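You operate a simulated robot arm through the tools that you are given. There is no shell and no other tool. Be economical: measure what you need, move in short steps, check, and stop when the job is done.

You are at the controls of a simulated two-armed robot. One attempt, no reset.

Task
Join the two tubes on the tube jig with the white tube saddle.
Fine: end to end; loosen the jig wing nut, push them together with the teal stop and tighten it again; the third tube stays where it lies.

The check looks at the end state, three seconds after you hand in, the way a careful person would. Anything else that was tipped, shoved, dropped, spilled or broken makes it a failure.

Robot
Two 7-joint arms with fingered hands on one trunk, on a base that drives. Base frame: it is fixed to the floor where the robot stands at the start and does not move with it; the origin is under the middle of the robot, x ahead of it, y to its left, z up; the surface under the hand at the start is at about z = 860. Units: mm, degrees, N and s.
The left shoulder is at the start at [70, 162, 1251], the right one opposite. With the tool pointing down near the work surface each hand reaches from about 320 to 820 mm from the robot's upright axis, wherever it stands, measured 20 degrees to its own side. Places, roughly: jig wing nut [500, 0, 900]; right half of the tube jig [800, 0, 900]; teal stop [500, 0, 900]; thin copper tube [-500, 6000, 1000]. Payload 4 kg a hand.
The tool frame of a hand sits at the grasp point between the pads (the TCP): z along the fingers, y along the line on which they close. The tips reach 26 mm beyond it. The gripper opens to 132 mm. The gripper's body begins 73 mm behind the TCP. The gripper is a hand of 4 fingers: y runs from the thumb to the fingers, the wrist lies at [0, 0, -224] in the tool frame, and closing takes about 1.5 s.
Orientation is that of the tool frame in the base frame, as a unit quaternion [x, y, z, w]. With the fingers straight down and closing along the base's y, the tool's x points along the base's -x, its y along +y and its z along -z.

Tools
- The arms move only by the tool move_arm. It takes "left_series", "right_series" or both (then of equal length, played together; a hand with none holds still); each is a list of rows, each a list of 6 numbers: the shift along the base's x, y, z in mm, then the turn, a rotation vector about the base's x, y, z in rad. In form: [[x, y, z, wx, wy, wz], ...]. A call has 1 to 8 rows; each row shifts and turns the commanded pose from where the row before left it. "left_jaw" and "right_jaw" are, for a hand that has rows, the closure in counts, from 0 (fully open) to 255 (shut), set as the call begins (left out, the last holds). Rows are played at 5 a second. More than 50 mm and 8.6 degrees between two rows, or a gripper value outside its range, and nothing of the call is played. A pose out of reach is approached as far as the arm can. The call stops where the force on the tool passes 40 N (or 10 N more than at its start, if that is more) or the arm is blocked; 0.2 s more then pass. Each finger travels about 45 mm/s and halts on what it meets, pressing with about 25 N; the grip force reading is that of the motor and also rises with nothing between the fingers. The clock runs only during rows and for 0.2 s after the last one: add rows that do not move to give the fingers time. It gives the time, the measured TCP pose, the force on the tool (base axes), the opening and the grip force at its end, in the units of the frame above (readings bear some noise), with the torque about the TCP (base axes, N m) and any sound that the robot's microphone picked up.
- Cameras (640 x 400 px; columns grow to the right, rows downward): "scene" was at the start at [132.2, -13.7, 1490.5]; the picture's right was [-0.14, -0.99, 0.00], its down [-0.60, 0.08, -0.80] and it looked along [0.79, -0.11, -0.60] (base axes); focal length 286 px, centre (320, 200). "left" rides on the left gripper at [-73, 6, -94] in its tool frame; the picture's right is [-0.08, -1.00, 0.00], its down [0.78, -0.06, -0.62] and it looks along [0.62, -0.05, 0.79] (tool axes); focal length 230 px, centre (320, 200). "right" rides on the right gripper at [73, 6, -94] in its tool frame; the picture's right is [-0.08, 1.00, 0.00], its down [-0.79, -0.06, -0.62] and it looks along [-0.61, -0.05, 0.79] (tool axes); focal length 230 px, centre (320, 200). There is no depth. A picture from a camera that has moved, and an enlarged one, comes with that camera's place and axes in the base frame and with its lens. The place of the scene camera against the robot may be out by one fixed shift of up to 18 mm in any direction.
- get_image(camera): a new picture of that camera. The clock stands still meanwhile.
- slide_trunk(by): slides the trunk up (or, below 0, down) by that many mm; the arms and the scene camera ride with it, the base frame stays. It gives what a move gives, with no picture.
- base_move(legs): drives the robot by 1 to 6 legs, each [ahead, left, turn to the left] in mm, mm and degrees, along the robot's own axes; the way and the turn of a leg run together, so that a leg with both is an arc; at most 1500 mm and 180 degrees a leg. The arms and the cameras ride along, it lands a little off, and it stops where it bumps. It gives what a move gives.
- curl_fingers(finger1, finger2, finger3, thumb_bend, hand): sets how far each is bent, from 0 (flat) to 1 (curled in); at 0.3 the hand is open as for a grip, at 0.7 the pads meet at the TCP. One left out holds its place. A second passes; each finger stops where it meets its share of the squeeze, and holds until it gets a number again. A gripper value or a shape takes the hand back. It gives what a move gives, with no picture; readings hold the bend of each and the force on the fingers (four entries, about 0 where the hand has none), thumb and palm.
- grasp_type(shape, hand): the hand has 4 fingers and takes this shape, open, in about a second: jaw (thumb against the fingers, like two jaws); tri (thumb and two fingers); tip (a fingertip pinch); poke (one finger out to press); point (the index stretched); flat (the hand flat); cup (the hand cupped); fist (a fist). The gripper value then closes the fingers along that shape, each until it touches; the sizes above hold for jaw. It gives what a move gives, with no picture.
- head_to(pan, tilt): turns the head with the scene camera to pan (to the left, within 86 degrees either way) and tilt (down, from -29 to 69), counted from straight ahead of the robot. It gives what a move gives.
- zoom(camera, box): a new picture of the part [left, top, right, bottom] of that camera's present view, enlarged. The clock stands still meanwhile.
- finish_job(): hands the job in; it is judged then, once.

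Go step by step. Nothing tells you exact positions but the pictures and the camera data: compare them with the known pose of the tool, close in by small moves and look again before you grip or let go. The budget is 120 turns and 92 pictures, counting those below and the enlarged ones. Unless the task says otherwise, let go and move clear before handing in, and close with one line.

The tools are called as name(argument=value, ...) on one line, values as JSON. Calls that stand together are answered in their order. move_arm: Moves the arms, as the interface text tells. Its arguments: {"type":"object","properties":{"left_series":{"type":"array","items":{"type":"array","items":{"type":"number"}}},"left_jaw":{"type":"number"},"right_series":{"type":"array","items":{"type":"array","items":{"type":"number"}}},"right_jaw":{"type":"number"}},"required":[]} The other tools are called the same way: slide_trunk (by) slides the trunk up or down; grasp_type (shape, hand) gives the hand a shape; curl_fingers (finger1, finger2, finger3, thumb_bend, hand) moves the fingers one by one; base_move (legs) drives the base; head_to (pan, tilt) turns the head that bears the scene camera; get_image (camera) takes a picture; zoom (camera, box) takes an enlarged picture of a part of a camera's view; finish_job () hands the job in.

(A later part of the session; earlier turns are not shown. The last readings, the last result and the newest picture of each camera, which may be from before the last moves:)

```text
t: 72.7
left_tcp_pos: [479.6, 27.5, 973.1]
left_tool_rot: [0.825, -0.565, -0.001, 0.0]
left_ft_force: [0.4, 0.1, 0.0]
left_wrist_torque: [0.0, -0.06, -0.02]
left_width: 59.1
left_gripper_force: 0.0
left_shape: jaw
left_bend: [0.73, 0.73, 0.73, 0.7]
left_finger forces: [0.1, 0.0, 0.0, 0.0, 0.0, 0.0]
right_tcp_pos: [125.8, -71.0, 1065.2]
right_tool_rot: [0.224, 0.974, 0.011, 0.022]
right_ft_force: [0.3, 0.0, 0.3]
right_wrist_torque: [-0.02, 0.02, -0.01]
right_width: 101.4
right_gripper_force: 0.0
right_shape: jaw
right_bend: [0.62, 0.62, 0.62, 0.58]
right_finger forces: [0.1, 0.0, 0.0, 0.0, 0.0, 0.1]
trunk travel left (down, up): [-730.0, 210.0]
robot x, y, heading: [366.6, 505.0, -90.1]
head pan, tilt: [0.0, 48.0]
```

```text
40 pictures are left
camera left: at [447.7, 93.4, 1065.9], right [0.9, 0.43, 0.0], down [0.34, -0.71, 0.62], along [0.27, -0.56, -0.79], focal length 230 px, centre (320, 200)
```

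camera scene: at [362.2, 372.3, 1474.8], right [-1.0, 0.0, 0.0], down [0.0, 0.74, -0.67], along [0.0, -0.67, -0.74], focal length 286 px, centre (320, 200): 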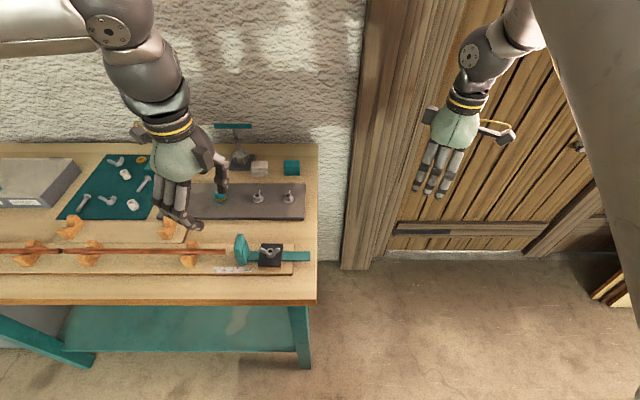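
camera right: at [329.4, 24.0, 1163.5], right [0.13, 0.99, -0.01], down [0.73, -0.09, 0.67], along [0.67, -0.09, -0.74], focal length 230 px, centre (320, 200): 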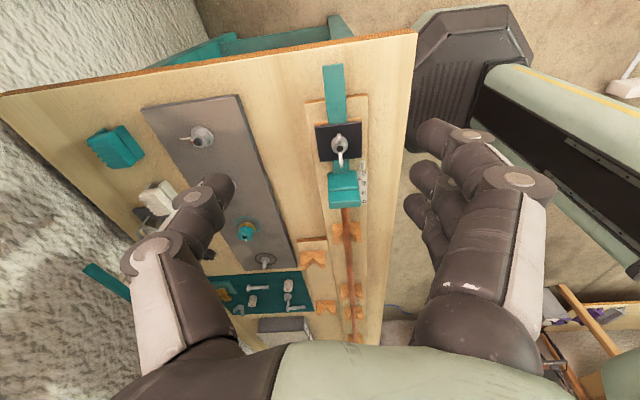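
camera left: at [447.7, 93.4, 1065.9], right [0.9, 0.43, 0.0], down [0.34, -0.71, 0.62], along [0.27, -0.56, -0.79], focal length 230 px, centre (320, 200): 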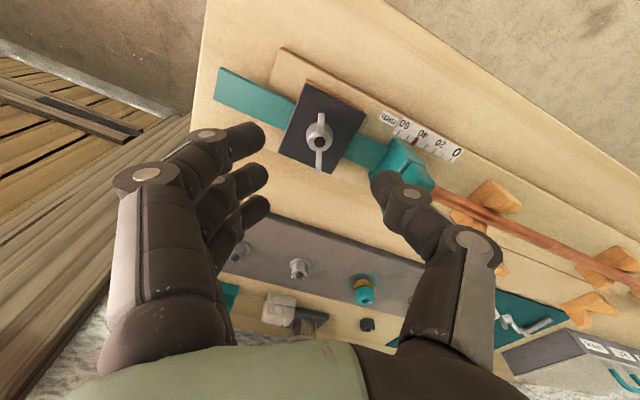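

The nut turned about 115° and is loose. Next I'll close the hand and go beyond the free end of the teal bar (x≈399), to push the stop in +x.

move_arm(left_series=[[-10, 0, 8, 0, 0, -0.113], [-16, 0, 5, 0, 0, -0.113], [-16, 0, 0, 0, 0, -0.113], [-16, 0, 0, 0, 0, -0.113], [-16, 0, 0, 0, 0, 0], [-16, 0, 0, 0, 0, 0], [-18, 0, 0, 0, 0, 0], [0, 0, 0, 0, 0, 0]], left_jaw=255)

move_arm(left_series=[[0, 0, -20, 0, 0, 0], [0, 0, -20, 0, 0, 0], [0, 0, -15, 0, 0, 0], [0, 0, 0, 0, 0, 0]])

get_image(camera="left")

zoom(camera="scene", box=[180, 180, 340, 290])

```text
t: 74.5
left_tcp_pos: [374.4, 27.4, 983.1]
left_tool_rot: [-0.676, 0.737, 0.0, 0.0]
left_ft_force: [0.1, -0.7, 0.0]
left_wrist_torque: [0.02, 0.0, -0.01]
left_width: 0.0
left_gripper_force: 24.7
left_shape: jaw
left_bend: [0.68, 0.59, 0.68, 0.66]
left_finger forces: [0.0, 0.0, 0.1, 0.0, 0.0, 0.1]
right_tcp_pos: [125.4, -71.5, 1066.8]
right_tool_rot: [0.223, 0.974, 0.01, 0.022]
right_ft_force: [0.0, -0.7, 1.0]
right_wrist_torque: [-0.03, 0.03, 0.03]
right_width: 101.3
right_gripper_force: 0.0
right_shape: jaw
right_bend: [0.62, 0.62, 0.62, 0.58]
right_finger forces: [0.1, 0.0, 0.0, 0.0, 0.0, 0.0]
trunk travel left (down, up): [-730.0, 210.0]
robot x, y, heading: [365.4, 503.2, -90.0]
head pan, tilt: [0.0, 48.0]
```

```text
t: 75.5
left_tcp_pos: [374.0, 25.3, 928.7]
left_tool_rot: [-0.677, 0.736, 0.0, 0.0]
left_ft_force: [-0.2, -0.5, 0.5]
left_wrist_torque: [0.02, 0.0, 0.0]
left_width: 0.0
left_gripper_force: 25.1
left_shape: jaw
left_bend: [0.68, 0.59, 0.68, 0.66]
left_finger forces: [0.1, 0.0, 0.0, 0.0, 0.1, 0.0]
right_tcp_pos: [125.6, -71.2, 1066.7]
right_tool_rot: [0.224, 0.974, 0.01, 0.022]
right_ft_force: [0.2, 0.6, 1.4]
right_wrist_torque: [0.03, 0.02, 0.02]
right_width: 101.1
right_gripper_force: 0.0
right_shape: jaw
right_bend: [0.62, 0.62, 0.62, 0.58]
right_finger forces: [0.0, 0.0, 0.0, 0.0, 0.1, 0.1]
trunk travel left (down, up): [-730.0, 210.0]
robot x, y, heading: [364.4, 501.4, -89.8]
head pan, tilt: [0.0, 48.0]
```

```text
39 pictures are left
camera left: at [372.8, 98.6, 1022.0], right [1.0, -0.01, 0.0], down [-0.01, -0.79, 0.62], along [0.0, -0.62, -0.79], focal length 230 px, centre (320, 200)
```

left: 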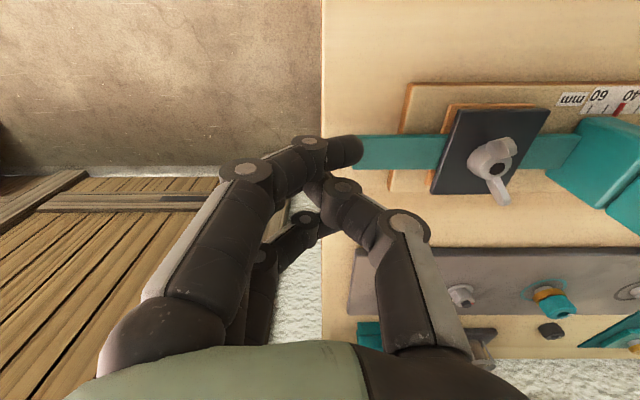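

```text
3.64 times, centred on (260, 235) of scene
camera zoom: at [360.8, 372.3, 1474.8], right [-1.0, 0.0, 0.0], down [0.0, 0.74, -0.67], along [0.0, -0.67, -0.74], focal length 1040 px, centre (538, 73)
```

zoom: 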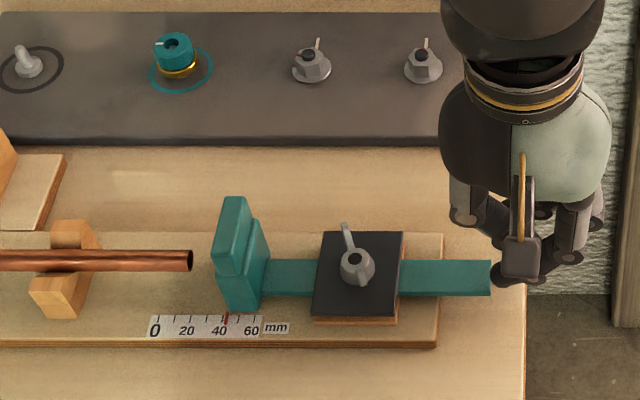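

The stop still reads about 45. I'll relax the closure slightly so the fingers don't cross, lower behind the bar end, and push gently.

move_arm(left_series=[[-3, 0, -10, 0, 0, 0], [0, 0, -10, 0, 0, 0], [0, 0, -7, 0, 0, 0], [0, 0, 0, 0, 0, 0]], left_jaw=225)

move_arm(left_series=[[5, 0, 0, 0, 0, 0], [5, 0, 0, 0, 0, 0], [5, 0, 0, 0, 0, 0], [0, 0, 0, 0, 0, 0]])

get_image(camera="left")

zoom(camera="scene", box=[180, 180, 340, 290])

```text
t: 76.5
left_tcp_pos: [371.2, 26.0, 900.7]
left_tool_rot: [-0.676, 0.737, 0.0, 0.0]
left_ft_force: [0.1, -0.3, 0.9]
left_wrist_torque: [-0.01, 0.02, 0.01]
left_width: 15.2
left_gripper_force: 0.1
left_shape: jaw
left_bend: [0.72, 0.72, 0.72, 0.7]
left_finger forces: [0.0, 0.1, 0.0, 0.0, 0.1, 0.0]
right_tcp_pos: [125.1, -70.9, 1066.6]
right_tool_rot: [0.224, 0.974, 0.01, 0.022]
right_ft_force: [-0.4, -0.6, 0.5]
right_wrist_torque: [-0.01, -0.01, -0.01]
right_width: 101.0
right_gripper_force: 0.0
right_shape: jaw
right_bend: [0.62, 0.62, 0.62, 0.58]
right_finger forces: [0.0, 0.1, 0.0, 0.1, 0.0, 0.0]
trunk travel left (down, up): [-730.0, 210.0]
robot x, y, heading: [361.9, 503.6, -89.9]
head pan, tilt: [0.0, 48.0]
```

```text
t: 77.5
left_tcp_pos: [386.4, 26.0, 900.7]
left_tool_rot: [-0.676, 0.737, 0.0, 0.0]
left_ft_force: [-0.2, 0.1, 0.2]
left_wrist_torque: [0.0, -0.01, 0.01]
left_width: 15.0
left_gripper_force: 0.0
left_shape: jaw
left_bend: [0.72, 0.72, 0.72, 0.7]
left_finger forces: [0.1, 0.1, 0.0, 0.1, 0.0, 0.0]
right_tcp_pos: [125.8, -71.1, 1066.3]
right_tool_rot: [0.223, 0.974, 0.01, 0.022]
right_ft_force: [0.8, -0.3, 0.2]
right_wrist_torque: [-0.03, 0.04, 0.0]
right_width: 100.9
right_gripper_force: 0.1
right_shape: jaw
right_bend: [0.62, 0.62, 0.62, 0.58]
right_finger forces: [0.0, 0.0, 0.1, 0.0, 0.1, 0.0]
trunk travel left (down, up): [-730.0, 210.0]
robot x, y, heading: [364.0, 501.3, -89.7]
head pan, tilt: [0.0, 48.0]
```

```text
37 pictures are left
camera left: at [385.3, 98.8, 994.1], right [1.0, -0.01, 0.0], down [-0.01, -0.79, 0.62], along [0.0, -0.62, -0.79], focal length 230 px, centre (320, 200)
```

left: 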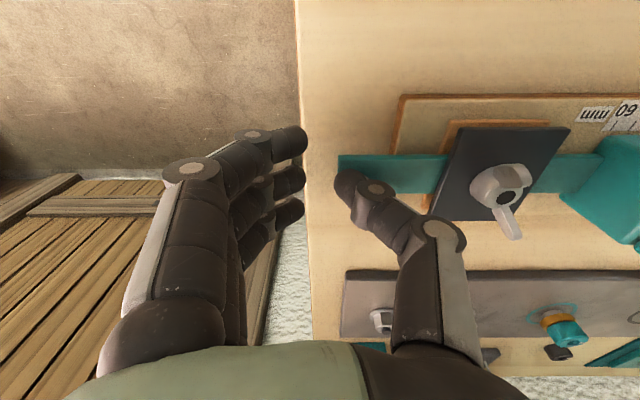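

```text
3.64 times, centred on (260, 235) of scene
camera zoom: at [360.8, 372.2, 1474.8], right [-1.0, 0.0, 0.0], down [0.0, 0.74, -0.67], along [0.0, -0.67, -0.74], focal length 1040 px, centre (538, 73)
```

zoom: 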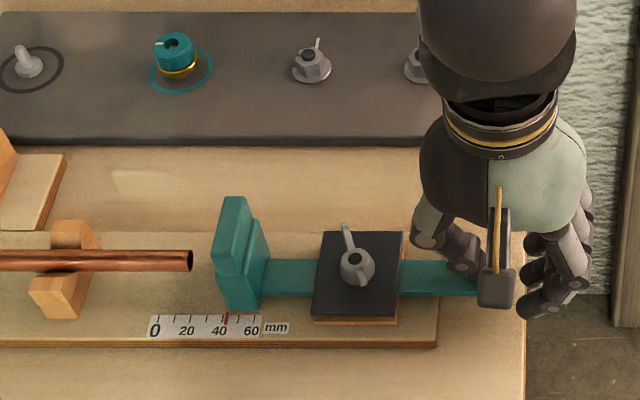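

No contact yet; the thumb may be riding above the bar. I'll back off, go 9 mm lower and push again.

move_arm(left_series=[[-10, 0, 0, 0, 0, 0], [-8, 0, -3, 0, 0, 0], [0, -2, -6, 0, 0, 0], [6, 0, 0, 0, 0, 0], [6, 0, 0, 0, 0, 0], [6, 0, 0, 0, 0, 0], [4, 0, 0, 0, 0, 0], [0, 0, 0, 0, 0, 0]])

get_image(camera="left")

```text
t: 79.3
left_tcp_pos: [390.0, 23.7, 892.4]
left_tool_rot: [-0.677, 0.736, 0.0, 0.0]
left_ft_force: [0.4, 1.2, 0.0]
left_wrist_torque: [-0.02, -0.01, -0.02]
left_width: 15.1
left_gripper_force: 0.0
left_shape: jaw
left_bend: [0.72, 0.72, 0.72, 0.7]
left_finger forces: [0.0, 0.0, 0.0, 0.0, 0.0, 0.1]
right_tcp_pos: [126.5, -71.5, 1065.4]
right_tool_rot: [0.224, 0.974, 0.01, 0.021]
right_ft_force: [0.3, -0.3, -0.1]
right_wrist_torque: [-0.02, 0.0, 0.02]
right_width: 101.3
right_gripper_force: 0.0
right_shape: jaw
right_bend: [0.62, 0.62, 0.62, 0.58]
right_finger forces: [0.0, 0.0, 0.0, 0.0, 0.0, 0.1]
trunk travel left (down, up): [-730.0, 210.0]
robot x, y, heading: [362.8, 501.8, -90.0]
head pan, tilt: [0.0, 48.0]
```

```text
35 pictures are left
camera left: at [389.5, 96.8, 985.9], right [1.0, -0.01, 0.0], down [-0.01, -0.79, 0.62], along [0.0, -0.62, -0.79], focal length 230 px, centre (320, 200)
```

left: 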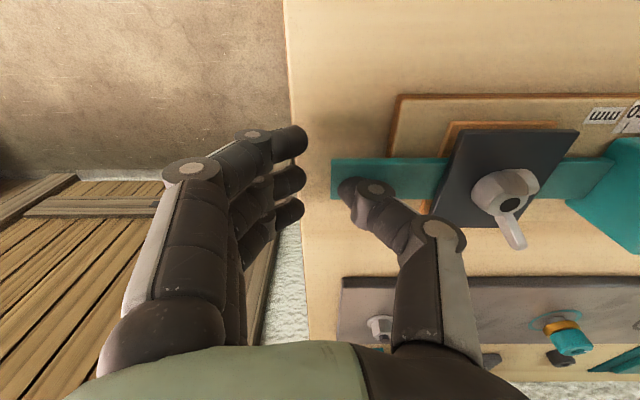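

The thumb is clearly above the bar, so the bar lies lower. I'll back off, go about 9 mm lower, and push.

move_arm(left_series=[[-12, 0, 0, 0, 0, 0], [-12, 2, -3, 0, 0, 0], [0, 0, -4, 0, 0, 0], [0, 0, -3, 0, 0, 0], [6, 0, 0, 0, 0, 0], [6, 0, 0, 0, 0, 0], [6, 0, 0, 0, 0, 0], [0, 0, 0, 0, 0, 0]])

get_image(camera="left")

```text
t: 81.1
left_tcp_pos: [382.3, 26.1, 884.0]
left_tool_rot: [-0.677, 0.736, 0.0, 0.0]
left_ft_force: [-4.0, 0.6, 8.8]
left_wrist_torque: [0.01, 0.01, 0.0]
left_width: 14.5
left_gripper_force: 0.1
left_shape: jaw
left_bend: [0.72, 0.72, 0.72, 0.74]
left_finger forces: [0.0, 0.1, 0.0, 0.0, 9.2, 0.0]
right_tcp_pos: [124.7, -70.5, 1065.7]
right_tool_rot: [0.223, 0.974, 0.011, 0.023]
right_ft_force: [-0.4, 0.3, 0.3]
right_wrist_torque: [-0.02, -0.01, 0.01]
right_width: 101.1
right_gripper_force: 0.1
right_shape: jaw
right_bend: [0.62, 0.62, 0.62, 0.58]
right_finger forces: [0.0, 0.0, 0.0, 0.0, 0.0, 0.0]
trunk travel left (down, up): [-730.0, 210.0]
robot x, y, heading: [364.5, 504.4, -90.0]
head pan, tilt: [0.0, 48.0]
```

```text
34 pictures are left
camera left: at [382.0, 99.5, 976.7], right [1.0, -0.01, 0.0], down [-0.01, -0.79, 0.62], along [0.0, -0.62, -0.79], focal length 230 px, centre (320, 200)
```

left: 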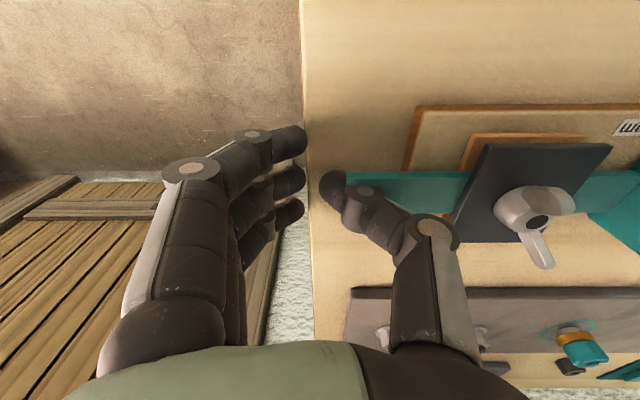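

The sloped thumb wedges on the bar end, so that's a poor push. Gripping the stop block by its sides is better. I'll lift, turn to 90° and go above the block at about (540,26).

move_arm(left_series=[[-8, 0, 0, 0, 0, 0], [0, 0, 30, 0, 0, -0.148], [0, 0, 40, 0, 0, -0.148], [10, 0, 40, 0, 0, -0.148], [30, 0, 0, 0, 0, -0.148], [30, 0, 0, 0, 0, -0.148], [30, 0, 0, 0, 0, -0.148], [30, 0, 0, 0, 0, -0.148]], left_jaw=100)

move_arm(left_series=[[20, 0, 0, 0, 0, -0.148], [10, 0, 0, 0, 0, -0.148], [6, 0, -15, 0, 0, -0.148], [0, 0, -15, 0, 0, 0], [0, 0, 0, 0, 0, 0]])

get_image(camera="left")

zoom(camera="scene", box=[180, 180, 340, 290])

```text
t: 82.9
left_tcp_pos: [508.7, 26.1, 993.3]
left_tool_rot: [-0.222, 0.975, 0.001, 0.0]
left_ft_force: [-0.6, 0.2, -0.2]
left_wrist_torque: [0.03, 0.02, 0.04]
left_width: 79.9
left_gripper_force: 0.1
left_shape: jaw
left_bend: [0.71, 0.71, 0.71, 0.7]
left_finger forces: [0.0, 0.0, 0.0, 0.1, 0.0, 0.0]
right_tcp_pos: [127.9, -71.7, 1067.5]
right_tool_rot: [0.224, 0.974, 0.01, 0.021]
right_ft_force: [0.4, -0.2, 0.2]
right_wrist_torque: [-0.03, 0.01, 0.02]
right_width: 101.4
right_gripper_force: 0.0
right_shape: jaw
right_bend: [0.62, 0.62, 0.62, 0.58]
right_finger forces: [0.1, 0.0, 0.0, 0.0, 0.1, 0.0]
trunk travel left (down, up): [-730.0, 210.0]
robot x, y, heading: [362.1, 500.6, -89.9]
head pan, tilt: [0.0, 48.0]
```

```text
t: 84.1
left_tcp_pos: [542.0, 24.7, 962.4]
left_tool_rot: [-0.003, 1.0, 0.0, 0.0]
left_ft_force: [-0.1, 0.3, -0.6]
left_wrist_torque: [0.0, 0.02, -0.02]
left_width: 79.7
left_gripper_force: 0.1
left_shape: jaw
left_bend: [0.71, 0.71, 0.71, 0.7]
left_finger forces: [0.1, 0.0, 0.1, 0.0, 0.1, 0.1]
right_tcp_pos: [126.1, -70.6, 1066.2]
right_tool_rot: [0.223, 0.975, 0.011, 0.022]
right_ft_force: [0.1, -0.4, -0.6]
right_wrist_torque: [0.03, 0.02, -0.01]
right_width: 101.2
right_gripper_force: 0.0
right_shape: jaw
right_bend: [0.62, 0.62, 0.62, 0.58]
right_finger forces: [0.0, 0.0, 0.0, 0.0, 0.0, 0.1]
trunk travel left (down, up): [-730.0, 210.0]
robot x, y, heading: [365.1, 500.4, -89.8]
head pan, tilt: [0.0, 48.0]
```

```text
33 pictures are left
camera left: at [614.4, 31.8, 1056.0], right [0.08, -1.0, 0.0], down [-0.78, -0.07, 0.62], along [-0.61, -0.05, -0.79], focal length 230 px, centre (320, 200)
```

left: 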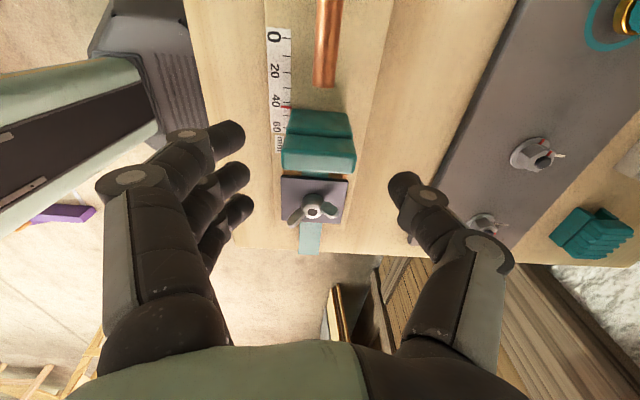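

```text
3.64 times, centred on (260, 235) of scene
camera zoom: at [360.7, 372.6, 1474.9], right [-1.0, 0.0, 0.0], down [0.0, 0.74, -0.67], along [0.0, -0.67, -0.74], focal length 1040 px, centre (538, 73)
```

zoom: 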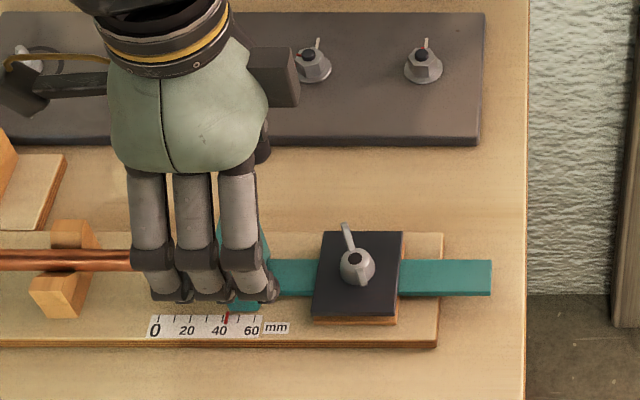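

The block is centred in y. I'll shift +6 in x, descend to z≈918, and close on its sides.

move_arm(left_series=[[3, 1, -12, 0, 0, 0], [3, 1, -12, 0, 0, 0], [0, 0, -10, 0, 0, 0], [0, 0, -10, 0, 0, 0], [0, 0, 0, 0, 0, 0]])

move_arm(left_series=[[0, 0, 0, 0, 0, 0], [0, 0, 0, 0, 0, 0], [0, 0, 0, 0, 0, 0], [0, 0, 0, 0, 0, 0], [0, 0, 0, 0, 0, 0], [0, 0, 0, 0, 0, 0]], left_jaw=255)

get_image(camera="left")

```text
t: 85.3
left_tcp_pos: [547.8, 28.5, 918.6]
left_tool_rot: [-0.004, 1.0, 0.001, 0.0]
left_ft_force: [0.4, -0.8, -0.3]
left_wrist_torque: [0.02, 0.01, 0.04]
left_width: 79.7
left_gripper_force: 0.1
left_shape: jaw
left_bend: [0.71, 0.71, 0.71, 0.7]
left_finger forces: [0.0, 0.0, 0.0, 0.0, 0.0, 0.1]
right_tcp_pos: [126.3, -71.1, 1065.7]
right_tool_rot: [0.223, 0.974, 0.011, 0.021]
right_ft_force: [0.4, -0.5, -0.3]
right_wrist_torque: [0.02, 0.01, 0.02]
right_width: 101.1
right_gripper_force: 0.0
right_shape: jaw
right_bend: [0.62, 0.62, 0.62, 0.58]
right_finger forces: [0.1, 0.1, 0.0, 0.0, 0.1, 0.1]
trunk travel left (down, up): [-730.0, 210.0]
robot x, y, heading: [369.8, 506.8, -89.8]
head pan, tilt: [0.0, 48.0]
```

```text
t: 86.7
left_tcp_pos: [548.1, 25.6, 918.3]
left_tool_rot: [-0.005, 1.0, -0.001, 0.0]
left_ft_force: [0.2, -7.8, -0.3]
left_wrist_torque: [-0.04, -0.01, 0.01]
left_width: 18.7
left_gripper_force: 25.0
left_shape: jaw
left_bend: [0.67, 0.73, 0.67, 0.7]
left_finger forces: [0.1, 11.6, 0.0, 0.0, 20.1, 0.0]
right_tcp_pos: [125.6, -73.4, 1064.7]
right_tool_rot: [0.224, 0.974, 0.011, 0.023]
right_ft_force: [1.4, -0.2, 0.3]
right_wrist_torque: [-0.01, -0.03, 0.01]
right_width: 101.3
right_gripper_force: 0.1
right_shape: jaw
right_bend: [0.62, 0.62, 0.62, 0.58]
right_finger forces: [0.1, 0.0, 0.0, 0.0, 0.0, 0.0]
trunk travel left (down, up): [-730.0, 210.0]
robot x, y, heading: [364.9, 505.0, -89.9]
head pan, tilt: [0.0, 48.0]
```

```text
31 pictures are left
camera left: at [619.9, 31.8, 1011.7], right [0.09, -1.0, 0.0], down [-0.78, -0.07, 0.62], along [-0.61, -0.05, -0.79], focal length 230 px, centre (320, 200)
```

left: 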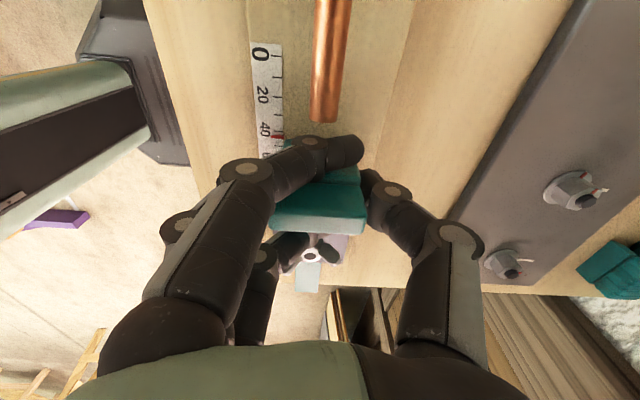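

The middle finger and thumb hold the block, and finger 3 curls behind it. Finger 1 is in front of the stop face, so I'll open that one before pushing.

curl_fingers(hand="left", finger1=0.3)

get_image(camera="left")

```text
t: 87.7
left_tcp_pos: [547.9, 26.7, 918.1]
left_tool_rot: [-0.003, 1.0, -0.001, 0.0]
left_ft_force: [0.6, -15.3, 2.4]
left_wrist_torque: [-0.22, 0.0, 0.04]
left_width: 88.4
left_gripper_force: 17.4
left_shape: fingers
left_bend: [0.3, 0.73, 0.67, 0.7]
left_finger forces: [0.1, 9.5, 0.0, 0.0, 24.9, 0.1]
right_tcp_pos: [125.6, -72.1, 1065.1]
right_tool_rot: [0.223, 0.974, 0.01, 0.022]
right_ft_force: [0.4, -0.2, 0.1]
right_wrist_torque: [-0.01, 0.0, 0.02]
right_width: 101.1
right_gripper_force: 0.0
right_shape: jaw
right_bend: [0.62, 0.62, 0.62, 0.58]
right_finger forces: [0.0, 0.0, 0.1, 0.1, 0.0, 0.0]
trunk travel left (down, up): [-730.0, 210.0]
robot x, y, heading: [365.5, 501.2, -89.9]
head pan, tilt: [0.0, 48.0]
```

```text
30 pictures are left
camera left: at [619.8, 32.0, 1011.5], right [0.09, -1.0, 0.0], down [-0.78, -0.07, 0.62], along [-0.61, -0.05, -0.79], focal length 230 px, centre (320, 200)
```

left: 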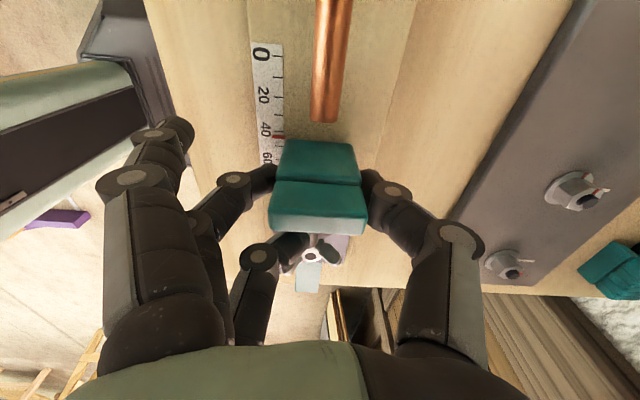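

Now I'll push the stop in +x: 25 mm first, watching the force.

move_arm(left_series=[[5, 0, 0, 0, 0, 0], [5, 0, 0, 0, 0, 0], [5, 0, 0, 0, 0, 0], [5, 0, 0, 0, 0, 0], [5, 0, 0, 0, 0, 0], [0, 0, 0, 0, 0, 0]])

get_image(camera="left")

zoom(camera="scene", box=[0, 210, 320, 300])

```text
t: 89.1
left_tcp_pos: [571.9, 26.3, 917.8]
left_tool_rot: [-0.004, 1.0, 0.001, 0.0]
left_ft_force: [0.0, -15.4, 8.0]
left_wrist_torque: [-0.23, -0.04, -0.01]
left_width: 88.3
left_gripper_force: 17.8
left_shape: fingers
left_bend: [0.3, 0.73, 0.67, 0.7]
left_finger forces: [0.1, 9.8, 0.0, 0.0, 25.6, 0.1]
right_tcp_pos: [125.5, -72.0, 1065.9]
right_tool_rot: [0.224, 0.974, 0.011, 0.022]
right_ft_force: [-0.3, 0.0, 0.0]
right_wrist_torque: [-0.02, 0.0, 0.0]
right_width: 101.2
right_gripper_force: 0.1
right_shape: jaw
right_bend: [0.62, 0.62, 0.62, 0.58]
right_finger forces: [0.1, 0.0, 0.1, 0.0, 0.0, 0.0]
trunk travel left (down, up): [-730.0, 210.0]
robot x, y, heading: [364.6, 506.3, -89.6]
head pan, tilt: [0.0, 48.0]
```

```text
29 pictures are left
camera left: at [644.0, 32.1, 1011.2], right [0.08, -1.0, 0.0], down [-0.78, -0.07, 0.62], along [-0.61, -0.05, -0.79], focal length 230 px, centre (320, 200)
```

left: 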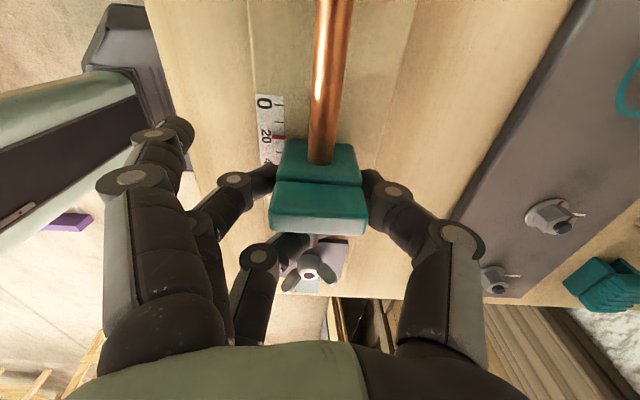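

```text
2.00 times, centred on (160, 255) of scene
camera zoom: at [360.3, 370.2, 1474.7], right [-1.0, 0.0, 0.0], down [0.0, 0.74, -0.67], along [0.0, -0.67, -0.74], focal length 572 px, centre (640, 90)
```

zoom: 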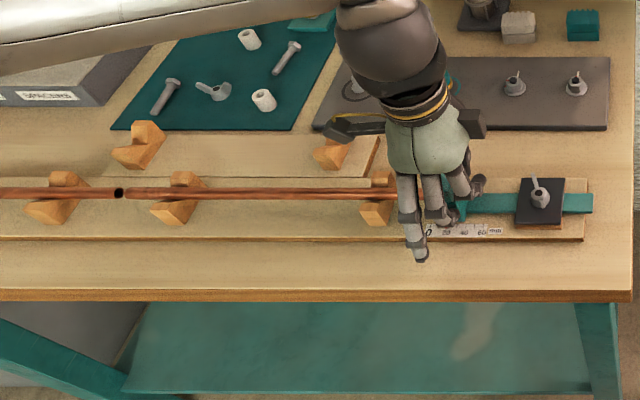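

The stop now reads about 21. I need to see how the tube end meets the stop, so I'll zoom in there and at the joint.

zoom(camera="scene", box=[170, 225, 250, 275])

zoom(camera="left", box=[240, 80, 400, 260])

```text
8.00 times, centred on (210, 250) of scene
camera zoom: at [360.3, 370.2, 1474.7], right [-1.0, 0.0, 0.0], down [0.0, 0.74, -0.67], along [0.0, -0.67, -0.74], focal length 2287 px, centre (1200, -200)
```

zoom: 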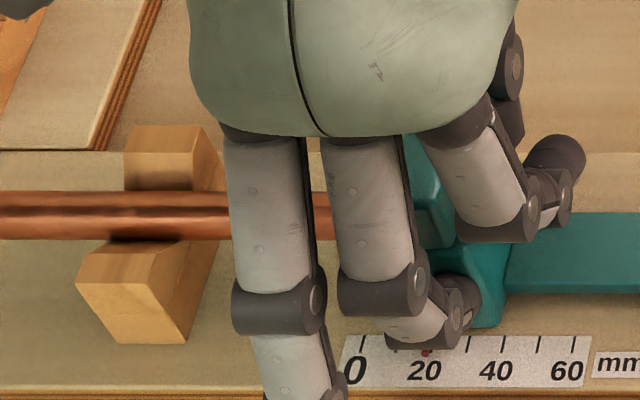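

```text
2.22 times, centred on (320, 170) of left
camera zoom: at [644.0, 32.1, 1011.2], right [0.08, -1.0, 0.0], down [-0.78, -0.07, 0.62], along [-0.61, -0.05, -0.79], focal length 511 px, centre (320, 267)
```

zoom: 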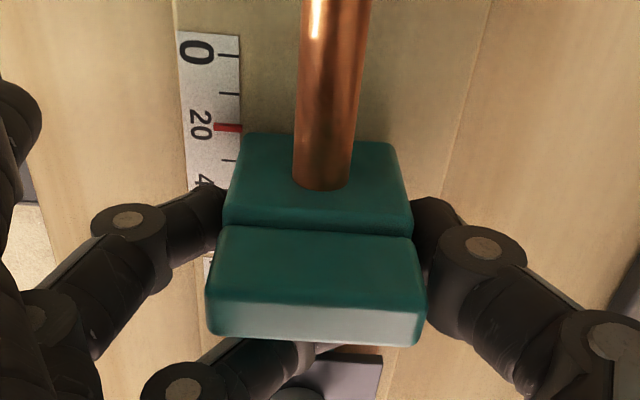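

The stop has a low ledge under the tube and a taller rear face that will meet it. I'll push 15 mm further, then look at the joint.

move_arm(left_series=[[4, 0, 0, 0, 0, 0], [4, 0, 0, 0, 0, 0], [4, 0, 0, 0, 0, 0], [3, 0, 0, 0, 0, 0], [0, 0, 0, 0, 0, 0]])

zoom(camera="scene", box=[0, 210, 250, 300])

```text
t: 90.3
left_tcp_pos: [587.2, 26.5, 917.8]
left_tool_rot: [-0.004, 1.0, 0.001, -0.001]
left_ft_force: [-2.7, -14.2, 7.3]
left_wrist_torque: [-0.24, 0.03, -0.03]
left_width: 88.2
left_gripper_force: 17.1
left_shape: fingers
left_bend: [0.3, 0.73, 0.67, 0.7]
left_finger forces: [0.0, 10.4, 0.0, 0.0, 24.8, 0.0]
right_tcp_pos: [125.0, -73.0, 1065.5]
right_tool_rot: [0.223, 0.974, 0.012, 0.022]
right_ft_force: [-0.3, -0.1, 0.0]
right_wrist_torque: [0.02, 0.03, 0.02]
right_width: 101.1
right_gripper_force: 0.0
right_shape: jaw
right_bend: [0.62, 0.62, 0.62, 0.58]
right_finger forces: [0.1, 0.0, 0.0, 0.2, 0.1, 0.1]
trunk travel left (down, up): [-730.0, 210.0]
robot x, y, heading: [363.1, 504.2, -90.1]
head pan, tilt: [0.0, 48.0]
```

```text
2.56 times, centred on (125, 255) of scene
camera zoom: at [360.1, 370.5, 1474.7], right [-1.0, 0.0, 0.0], down [0.0, 0.74, -0.67], along [0.0, -0.67, -0.74], focal length 732 px, centre (819, 59)
```

zoom: 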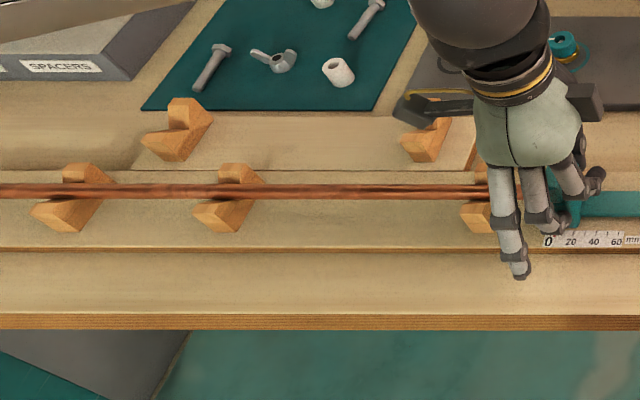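

The joint looks nearly closed, so I'll zoom there, then push a few single millimetres until the force rises.

move_arm(left_series=[[1, 0, 0, 0, 0, 0], [1, 0, 0, 0, 0, 0], [1, 0, 0, 0, 0, 0], [0, 0, 0, 0, 0, 0]])

zoom(camera="scene", box=[20, 250, 100, 300])

zoom(camera="scene", box=[10, 260, 70, 300])

```text
t: 91.3
left_tcp_pos: [589.3, 26.8, 918.3]
left_tool_rot: [-0.003, 1.0, -0.001, 0.0]
left_ft_force: [-1.3, -16.5, 9.4]
left_wrist_torque: [-0.29, 0.02, 0.01]
left_width: 88.5
left_gripper_force: 17.9
left_shape: fingers
left_bend: [0.3, 0.73, 0.67, 0.7]
left_finger forces: [0.0, 9.9, 0.0, 0.0, 25.9, 0.0]
right_tcp_pos: [124.6, -73.5, 1065.8]
right_tool_rot: [0.224, 0.974, 0.011, 0.022]
right_ft_force: [-0.3, 0.0, -0.4]
right_wrist_torque: [-0.01, -0.02, -0.04]
right_width: 101.3
right_gripper_force: 0.1
right_shape: jaw
right_bend: [0.62, 0.62, 0.62, 0.58]
right_finger forces: [0.0, 0.0, 0.0, 0.0, 0.0, 0.0]
trunk travel left (down, up): [-730.0, 210.0]
robot x, y, heading: [367.2, 504.8, -89.9]
head pan, tilt: [0.0, 48.0]
```

```text
8.00 times, centred on (60, 275) of scene
camera zoom: at [360.2, 370.4, 1474.7], right [-1.0, 0.0, 0.0], down [0.0, 0.74, -0.67], along [0.0, -0.67, -0.74], focal length 2287 px, centre (2400, -400)
```

zoom: 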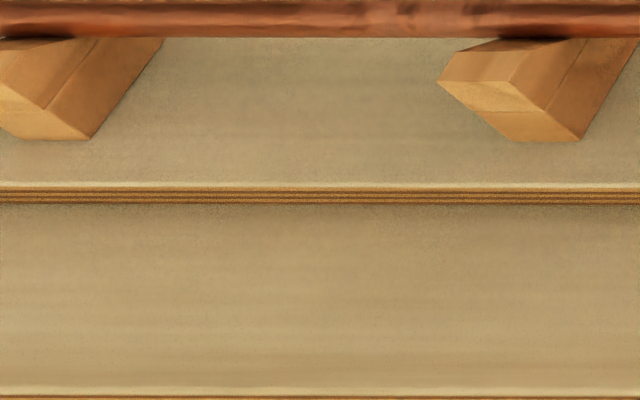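

```text
10.00 times, centred on (40, 280) of scene
camera zoom: at [360.2, 370.4, 1474.7], right [-1.0, 0.0, 0.0], down [0.0, 0.74, -0.67], along [0.0, -0.67, -0.74], focal length 2859 px, centre (3120, -600)
```

zoom: 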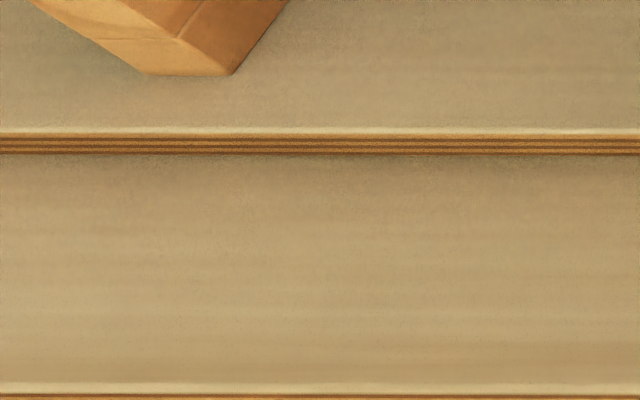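

move_arm(left_series=[[1, 0, 0, 0, 0, 0], [1, 0, 0, 0, 0, 0], [1, 0, 0, 0, 0, 0], [0, 0, 0, 0, 0, 0]])

zoom(camera="scene", box=[0, 230, 80, 280])

zoom(camera="left", box=[240, 80, 400, 260])

```text
t: 92.3
left_tcp_pos: [590.4, 25.9, 918.1]
left_tool_rot: [-0.002, 1.0, 0.002, -0.001]
left_ft_force: [-10.7, -14.8, 0.2]
left_wrist_torque: [-0.24, 0.15, -0.08]
left_width: 88.6
left_gripper_force: 17.2
left_shape: fingers
left_bend: [0.3, 0.73, 0.67, 0.7]
left_finger forces: [0.1, 9.5, 0.1, 0.0, 24.5, 0.0]
right_tcp_pos: [124.6, -73.9, 1063.5]
right_tool_rot: [0.224, 0.974, 0.012, 0.023]
right_ft_force: [0.4, -0.4, 0.3]
right_wrist_torque: [0.02, 0.03, 0.0]
right_width: 101.4
right_gripper_force: 0.1
right_shape: jaw
right_bend: [0.62, 0.62, 0.62, 0.58]
right_finger forces: [0.1, 0.0, 0.1, 0.1, 0.0, 0.0]
trunk travel left (down, up): [-730.0, 210.0]
robot x, y, heading: [363.8, 500.5, -89.8]
head pan, tilt: [0.0, 48.0]
```

```text
8.00 times, centred on (40, 255) of scene
camera zoom: at [359.0, 369.7, 1474.5], right [-1.0, 0.0, 0.0], down [0.0, 0.74, -0.67], along [0.0, -0.67, -0.74], focal length 2287 px, centre (2560, -240)
```

zoom: 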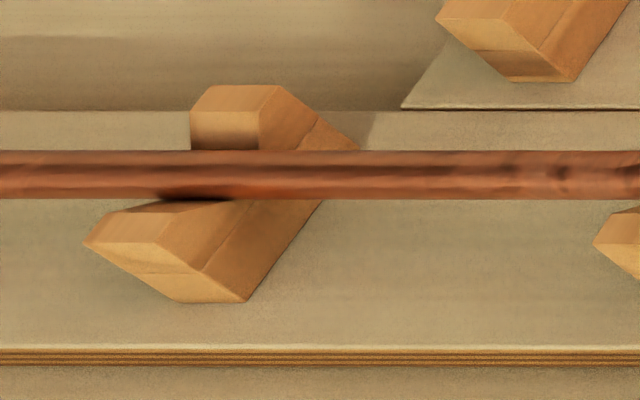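

```text
2.22 times, centred on (320, 170) of left
camera zoom: at [664.0, 32.0, 1011.5], right [0.08, -1.0, 0.0], down [-0.78, -0.07, 0.62], along [-0.62, -0.05, -0.79], focal length 511 px, centre (320, 267)
```

zoom: 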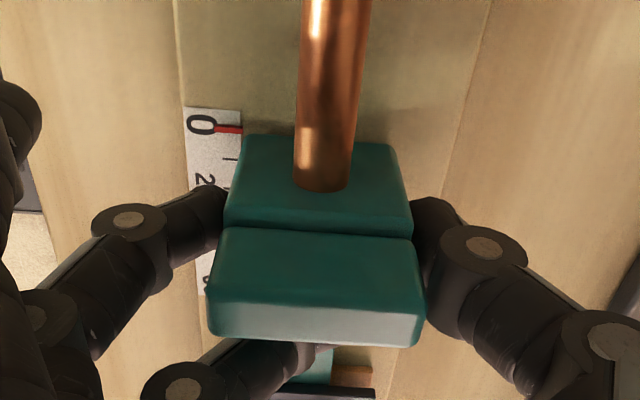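

The force rose to about 11 N with the pointer near 2, so both tubes are butted against the end block. I'll open the hand and lift straight up.

move_arm(left_series=[[0, 0, 0, 0, 0, 0], [0, 0, 0, 0, 0, 0], [0, 0, 0, 0, 0, 0], [0, 0, 0, 0, 0, 0], [0, 0, 20, 0, 0, 0], [0, 0, 20, 0, 0, 0], [-10, 0, 20, 0, 0, 0], [-15, 0, 0, 0, 0, 0]], left_jaw=80)

move_arm(left_series=[[-25, 0, 0, 0, 0, 0.149], [-25, 0, 0, 0, 0, 0.149], [-20, 0, 0, 0, 0, 0.149], [-12, 0, 0, 0, 0, 0.149], [0, 0, 0, 0, 0, 0.149], [0, 0, 0, 0, 0, 0.149], [0, 0, 0, 0, 0, 0.149], [0, 0, 0, 0, 0, 0.149]], left_jaw=140)

move_arm(left_series=[[0, 0, 0, 0, 0, 0.149], [0, 0, 0, 0, 0, 0.149], [0, 0, 0, 0, 0, 0.149], [0, 0, 0, 0, 0, 0.149], [0, 0, 0, 0, 0, 0.149], [0, 0, 0, 0, 0, 0.07], [0, 0, 0, 0, 0, 0]])

get_image(camera="left")

zoom(camera="scene", box=[150, 200, 320, 300])

```text
t: 94.1
left_tcp_pos: [568.8, 28.9, 979.8]
left_tool_rot: [-0.003, 1.0, 0.001, 0.0]
left_ft_force: [-0.1, 0.8, 0.1]
left_wrist_torque: [0.02, -0.01, 0.0]
left_width: 90.0
left_gripper_force: 0.0
left_shape: jaw
left_bend: [0.69, 0.69, 0.69, 0.65]
left_finger forces: [0.0, 0.0, 0.0, 0.0, 0.1, 0.1]
right_tcp_pos: [125.5, -71.2, 1066.1]
right_tool_rot: [0.225, 0.974, 0.012, 0.022]
right_ft_force: [0.4, 0.4, -0.3]
right_wrist_torque: [-0.05, 0.05, 0.01]
right_width: 101.2
right_gripper_force: 0.1
right_shape: jaw
right_bend: [0.62, 0.62, 0.62, 0.58]
right_finger forces: [0.0, 0.0, 0.0, 0.0, 0.0, 0.0]
trunk travel left (down, up): [-730.0, 210.0]
robot x, y, heading: [367.1, 502.4, -90.1]
head pan, tilt: [0.0, 48.0]
```

```text
t: 95.9
left_tcp_pos: [486.2, 28.4, 979.5]
left_tool_rot: [-0.566, 0.824, 0.0, -0.001]
left_ft_force: [0.9, 0.8, 0.3]
left_wrist_torque: [0.01, -0.01, 0.01]
left_width: 60.1
left_gripper_force: 0.0
left_shape: jaw
left_bend: [0.73, 0.73, 0.73, 0.7]
left_finger forces: [0.0, 0.1, 0.1, 0.1, 0.0, 0.1]
right_tcp_pos: [126.3, -70.6, 1065.9]
right_tool_rot: [0.224, 0.974, 0.01, 0.023]
right_ft_force: [0.4, 0.6, 0.6]
right_wrist_torque: [-0.01, 0.0, 0.02]
right_width: 101.3
right_gripper_force: 0.0
right_shape: jaw
right_bend: [0.62, 0.62, 0.62, 0.58]
right_finger forces: [0.1, 0.1, 0.0, 0.0, 0.1, 0.0]
trunk travel left (down, up): [-730.0, 210.0]
robot x, y, heading: [365.6, 500.5, -90.0]
head pan, tilt: [0.0, 48.0]
```

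```text
t: 97.5
left_tcp_pos: [486.4, 29.0, 979.8]
left_tool_rot: [0.846, -0.533, 0.001, 0.0]
left_ft_force: [-0.3, 1.0, -0.4]
left_wrist_torque: [-0.03, -0.01, -0.04]
left_width: 60.2
left_gripper_force: 0.1
left_shape: jaw
left_bend: [0.73, 0.73, 0.73, 0.7]
left_finger forces: [0.1, 0.0, 0.1, 0.0, 0.0, 0.1]
right_tcp_pos: [125.9, -71.8, 1067.3]
right_tool_rot: [0.224, 0.974, 0.01, 0.022]
right_ft_force: [0.7, 0.4, -0.4]
right_wrist_torque: [-0.02, 0.0, -0.03]
right_width: 101.3
right_gripper_force: 0.0
right_shape: jaw
right_bend: [0.62, 0.62, 0.62, 0.58]
right_finger forces: [0.0, 0.0, 0.0, 0.0, 0.1, 0.0]
trunk travel left (down, up): [-730.0, 210.0]
robot x, y, heading: [365.8, 500.1, -89.7]
head pan, tilt: [0.0, 48.0]
```

```text
20 pictures are left
camera left: at [449.1, 91.3, 1072.4], right [0.87, 0.5, 0.0], down [0.39, -0.68, 0.62], along [0.31, -0.53, -0.79], focal length 230 px, centre (320, 200)
```

left: 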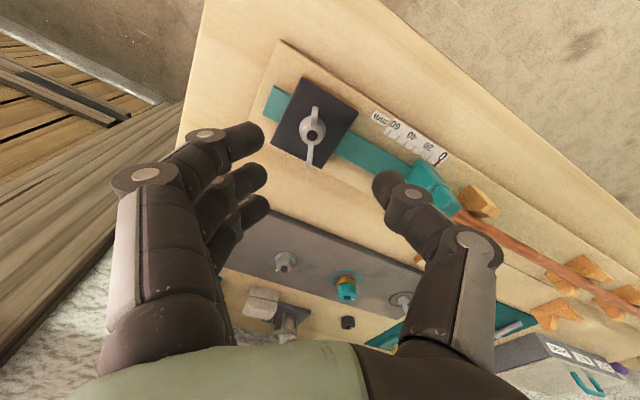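

```text
3.76 times, centred on (235, 250) of scene
camera zoom: at [360.9, 372.3, 1474.8], right [-1.0, 0.0, 0.0], down [0.0, 0.74, -0.67], along [0.0, -0.67, -0.74], focal length 1076 px, centre (640, 12)
```

zoom: 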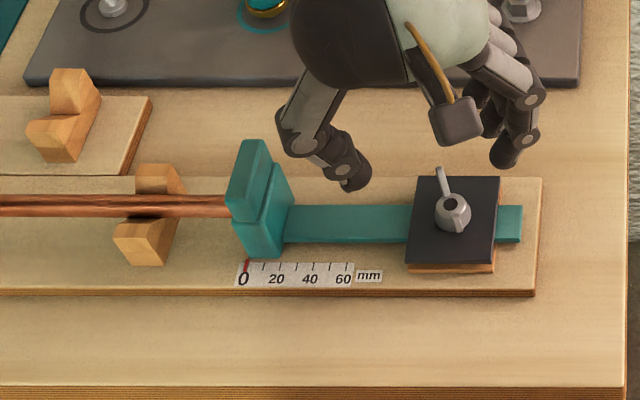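

The stop reads about 1 and the tube sits against it. I'll go down onto the wings and grip for tightening.

move_arm(left_series=[[-3, 0, -14, 0, 0, 0], [-3, -1, -14, 0, 0, 0], [0, 0, -13, 0, 0, 0], [0, 0, -12, 0, 0, 0], [0, 0, 0, 0, 0, 0]])

move_arm(left_series=[[0, 0, 0, 0, 0, 0], [0, 0, 0, 0, 0, 0], [0, 0, 0, 0, 0, 0], [0, 0, 0, 0, 0, 0], [0, 0, 0, 0, 0, 0], [0, 0, 0, 0, 0, 0], [0, 0, 0, 0, 0, 0]], left_jaw=255)

move_arm(left_series=[[0, 0, 0, 0, 0, -0.1], [0, 0, 0, 0, 0, -0.1], [0, 0, 0, 0, 0, -0.12], [0, 0, 0, 0, 0, -0.12], [0, 0, 0, 0, 0, -0.12], [0, 0, 0, 0, 0, -0.12], [0, 0, 0, 0, 0, 0]])

get_image(camera="left")

```text
t: 98.7
left_tcp_pos: [480.5, 29.0, 926.4]
left_tool_rot: [0.846, -0.534, -0.001, 0.001]
left_ft_force: [0.3, 0.3, -0.4]
left_wrist_torque: [0.01, 0.01, 0.03]
left_width: 60.6
left_gripper_force: 0.2
left_shape: jaw
left_bend: [0.73, 0.73, 0.73, 0.7]
left_finger forces: [0.0, 0.1, 0.0, 0.0, 0.0, 0.0]
right_tcp_pos: [125.4, -71.2, 1065.7]
right_tool_rot: [0.224, 0.974, 0.01, 0.022]
right_ft_force: [-1.1, 0.7, 0.5]
right_wrist_torque: [0.01, 0.0, 0.0]
right_width: 101.1
right_gripper_force: 0.0
right_shape: jaw
right_bend: [0.62, 0.62, 0.62, 0.58]
right_finger forces: [0.0, 0.1, 0.0, 0.0, 0.0, 0.0]
trunk travel left (down, up): [-730.0, 210.0]
robot x, y, heading: [367.5, 503.2, -90.0]
head pan, tilt: [0.0, 48.0]
```

```text
t: 100.3
left_tcp_pos: [479.7, 29.2, 925.5]
left_tool_rot: [0.845, -0.534, 0.0, 0.001]
left_ft_force: [-2.0, -2.1, 1.1]
left_wrist_torque: [0.05, -0.1, 0.01]
left_width: 0.0
left_gripper_force: 24.7
left_shape: jaw
left_bend: [0.7, 0.7, 0.7, 0.69]
left_finger forces: [7.2, 8.2, 7.1, 0.0, 20.7, 0.0]
right_tcp_pos: [126.1, -70.5, 1067.3]
right_tool_rot: [0.224, 0.974, 0.01, 0.023]
right_ft_force: [-0.1, 0.0, -0.2]
right_wrist_torque: [0.02, 0.01, 0.0]
right_width: 101.4
right_gripper_force: 0.1
right_shape: jaw
right_bend: [0.62, 0.62, 0.62, 0.58]
right_finger forces: [0.1, 0.0, 0.0, 0.0, 0.1, 0.0]
trunk travel left (down, up): [-730.0, 210.0]
robot x, y, heading: [364.4, 500.4, -89.8]
head pan, tilt: [0.0, 48.0]
```

```text
t: 101.9
left_tcp_pos: [481.3, 28.3, 924.9]
left_tool_rot: [-0.618, 0.786, 0.0, 0.0]
left_ft_force: [-2.2, 0.5, 6.0]
left_wrist_torque: [-0.02, -0.07, 0.02]
left_width: 0.1
left_gripper_force: 25.2
left_shape: jaw
left_bend: [0.7, 0.7, 0.7, 0.69]
left_finger forces: [7.5, 9.2, 7.4, 0.0, 22.2, 0.0]
right_tcp_pos: [124.4, -70.4, 1067.9]
right_tool_rot: [0.224, 0.974, 0.01, 0.022]
right_ft_force: [0.6, 0.5, -0.5]
right_wrist_torque: [0.01, 0.01, 0.02]
right_width: 101.3
right_gripper_force: 0.1
right_shape: jaw
right_bend: [0.62, 0.62, 0.62, 0.58]
right_finger forces: [0.0, 0.1, 0.0, 0.0, 0.0, 0.0]
trunk travel left (down, up): [-730.0, 210.0]
robot x, y, heading: [365.4, 507.5, -89.8]
head pan, tilt: [0.0, 48.0]
```

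```text
18 pictures are left
camera left: at [491.1, 99.6, 1019.5], right [0.99, -0.16, 0.0], down [-0.13, -0.78, 0.62], along [-0.1, -0.61, -0.79], focal length 230 px, centre (320, 200)
```

left: 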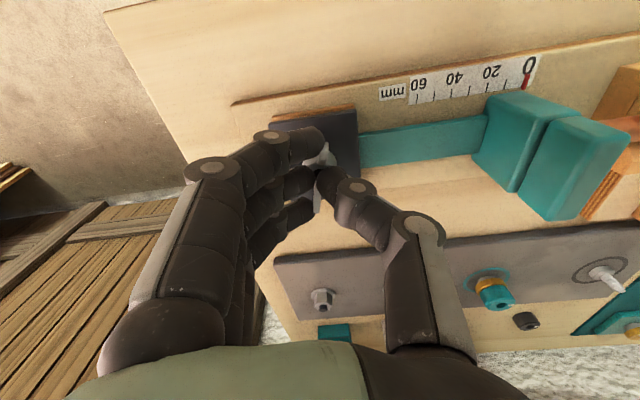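

The wings follow. I'll keep tightening and watch the torque.

move_arm(left_series=[[0, 0, 0, 0, 0, -0.13], [0, 0, 0, 0, 0, -0.13], [0, 0, 0, 0, 0, -0.13], [0, 0, 0, 0, 0, -0.13], [0, 0, 0, 0, 0, -0.13], [0, 0, 0, 0, 0, -0.13], [0, 0, 0, 0, 0, 0]])

move_arm(left_series=[[0, 0, 0, 0, 0, -0.12], [0, 0, 0, 0, 0, -0.12], [0, 0, 0, 0, 0, -0.12], [0, 0, 0, 0, 0, 0]])

get_image(camera="left")

```text
t: 103.5
left_tcp_pos: [480.7, 28.1, 927.0]
left_tool_rot: [-0.272, 0.962, -0.001, 0.0]
left_ft_force: [-0.3, 1.4, 10.0]
left_wrist_torque: [-0.17, -0.04, -0.01]
left_width: 0.1
left_gripper_force: 24.9
left_shape: jaw
left_bend: [0.7, 0.7, 0.7, 0.69]
left_finger forces: [7.4, 9.0, 7.3, 0.0, 23.9, 0.0]
right_tcp_pos: [125.9, -71.0, 1066.3]
right_tool_rot: [0.224, 0.974, 0.01, 0.021]
right_ft_force: [0.0, 0.0, 0.3]
right_wrist_torque: [0.01, 0.01, 0.0]
right_width: 101.1
right_gripper_force: 0.1
right_shape: jaw
right_bend: [0.62, 0.62, 0.62, 0.58]
right_finger forces: [0.0, 0.0, 0.0, 0.0, 0.1, 0.0]
trunk travel left (down, up): [-730.0, 210.0]
robot x, y, heading: [362.0, 501.2, -90.0]
head pan, tilt: [0.0, 48.0]
```

```text
t: 104.5
left_tcp_pos: [480.1, 28.1, 926.0]
left_tool_rot: [-0.096, 0.995, -0.001, 0.0]
left_ft_force: [0.1, -2.0, 14.2]
left_wrist_torque: [-0.23, -0.03, -0.02]
left_width: 0.0
left_gripper_force: 24.8
left_shape: jaw
left_bend: [0.7, 0.7, 0.7, 0.69]
left_finger forces: [7.2, 9.0, 7.3, 0.0, 26.3, 0.0]
right_tcp_pos: [124.8, -70.6, 1067.0]
right_tool_rot: [0.224, 0.974, 0.01, 0.022]
right_ft_force: [0.3, -0.4, 0.2]
right_wrist_torque: [-0.01, 0.02, -0.01]
right_width: 101.2
right_gripper_force: 0.0
right_shape: jaw
right_bend: [0.62, 0.62, 0.62, 0.58]
right_finger forces: [0.0, 0.0, 0.0, 0.0, 0.1, 0.0]
trunk travel left (down, up): [-730.0, 210.0]
robot x, y, heading: [359.8, 503.4, -89.7]
head pan, tilt: [0.0, 48.0]
```

```text
17 pictures are left
camera left: at [550.0, 46.8, 1019.4], right [0.27, -0.96, 0.0], down [-0.76, -0.21, 0.62], along [-0.59, -0.17, -0.79], focal length 230 px, centre (320, 200)
```

left: 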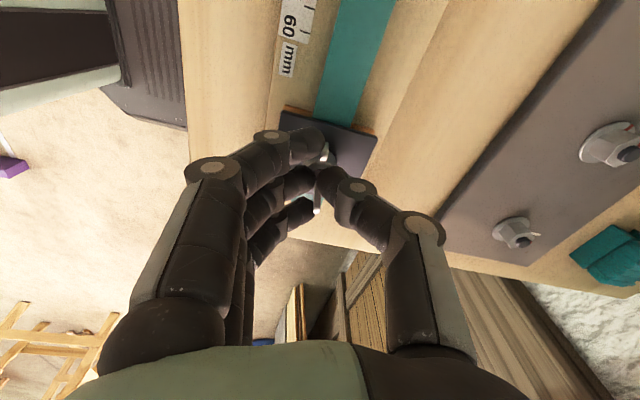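

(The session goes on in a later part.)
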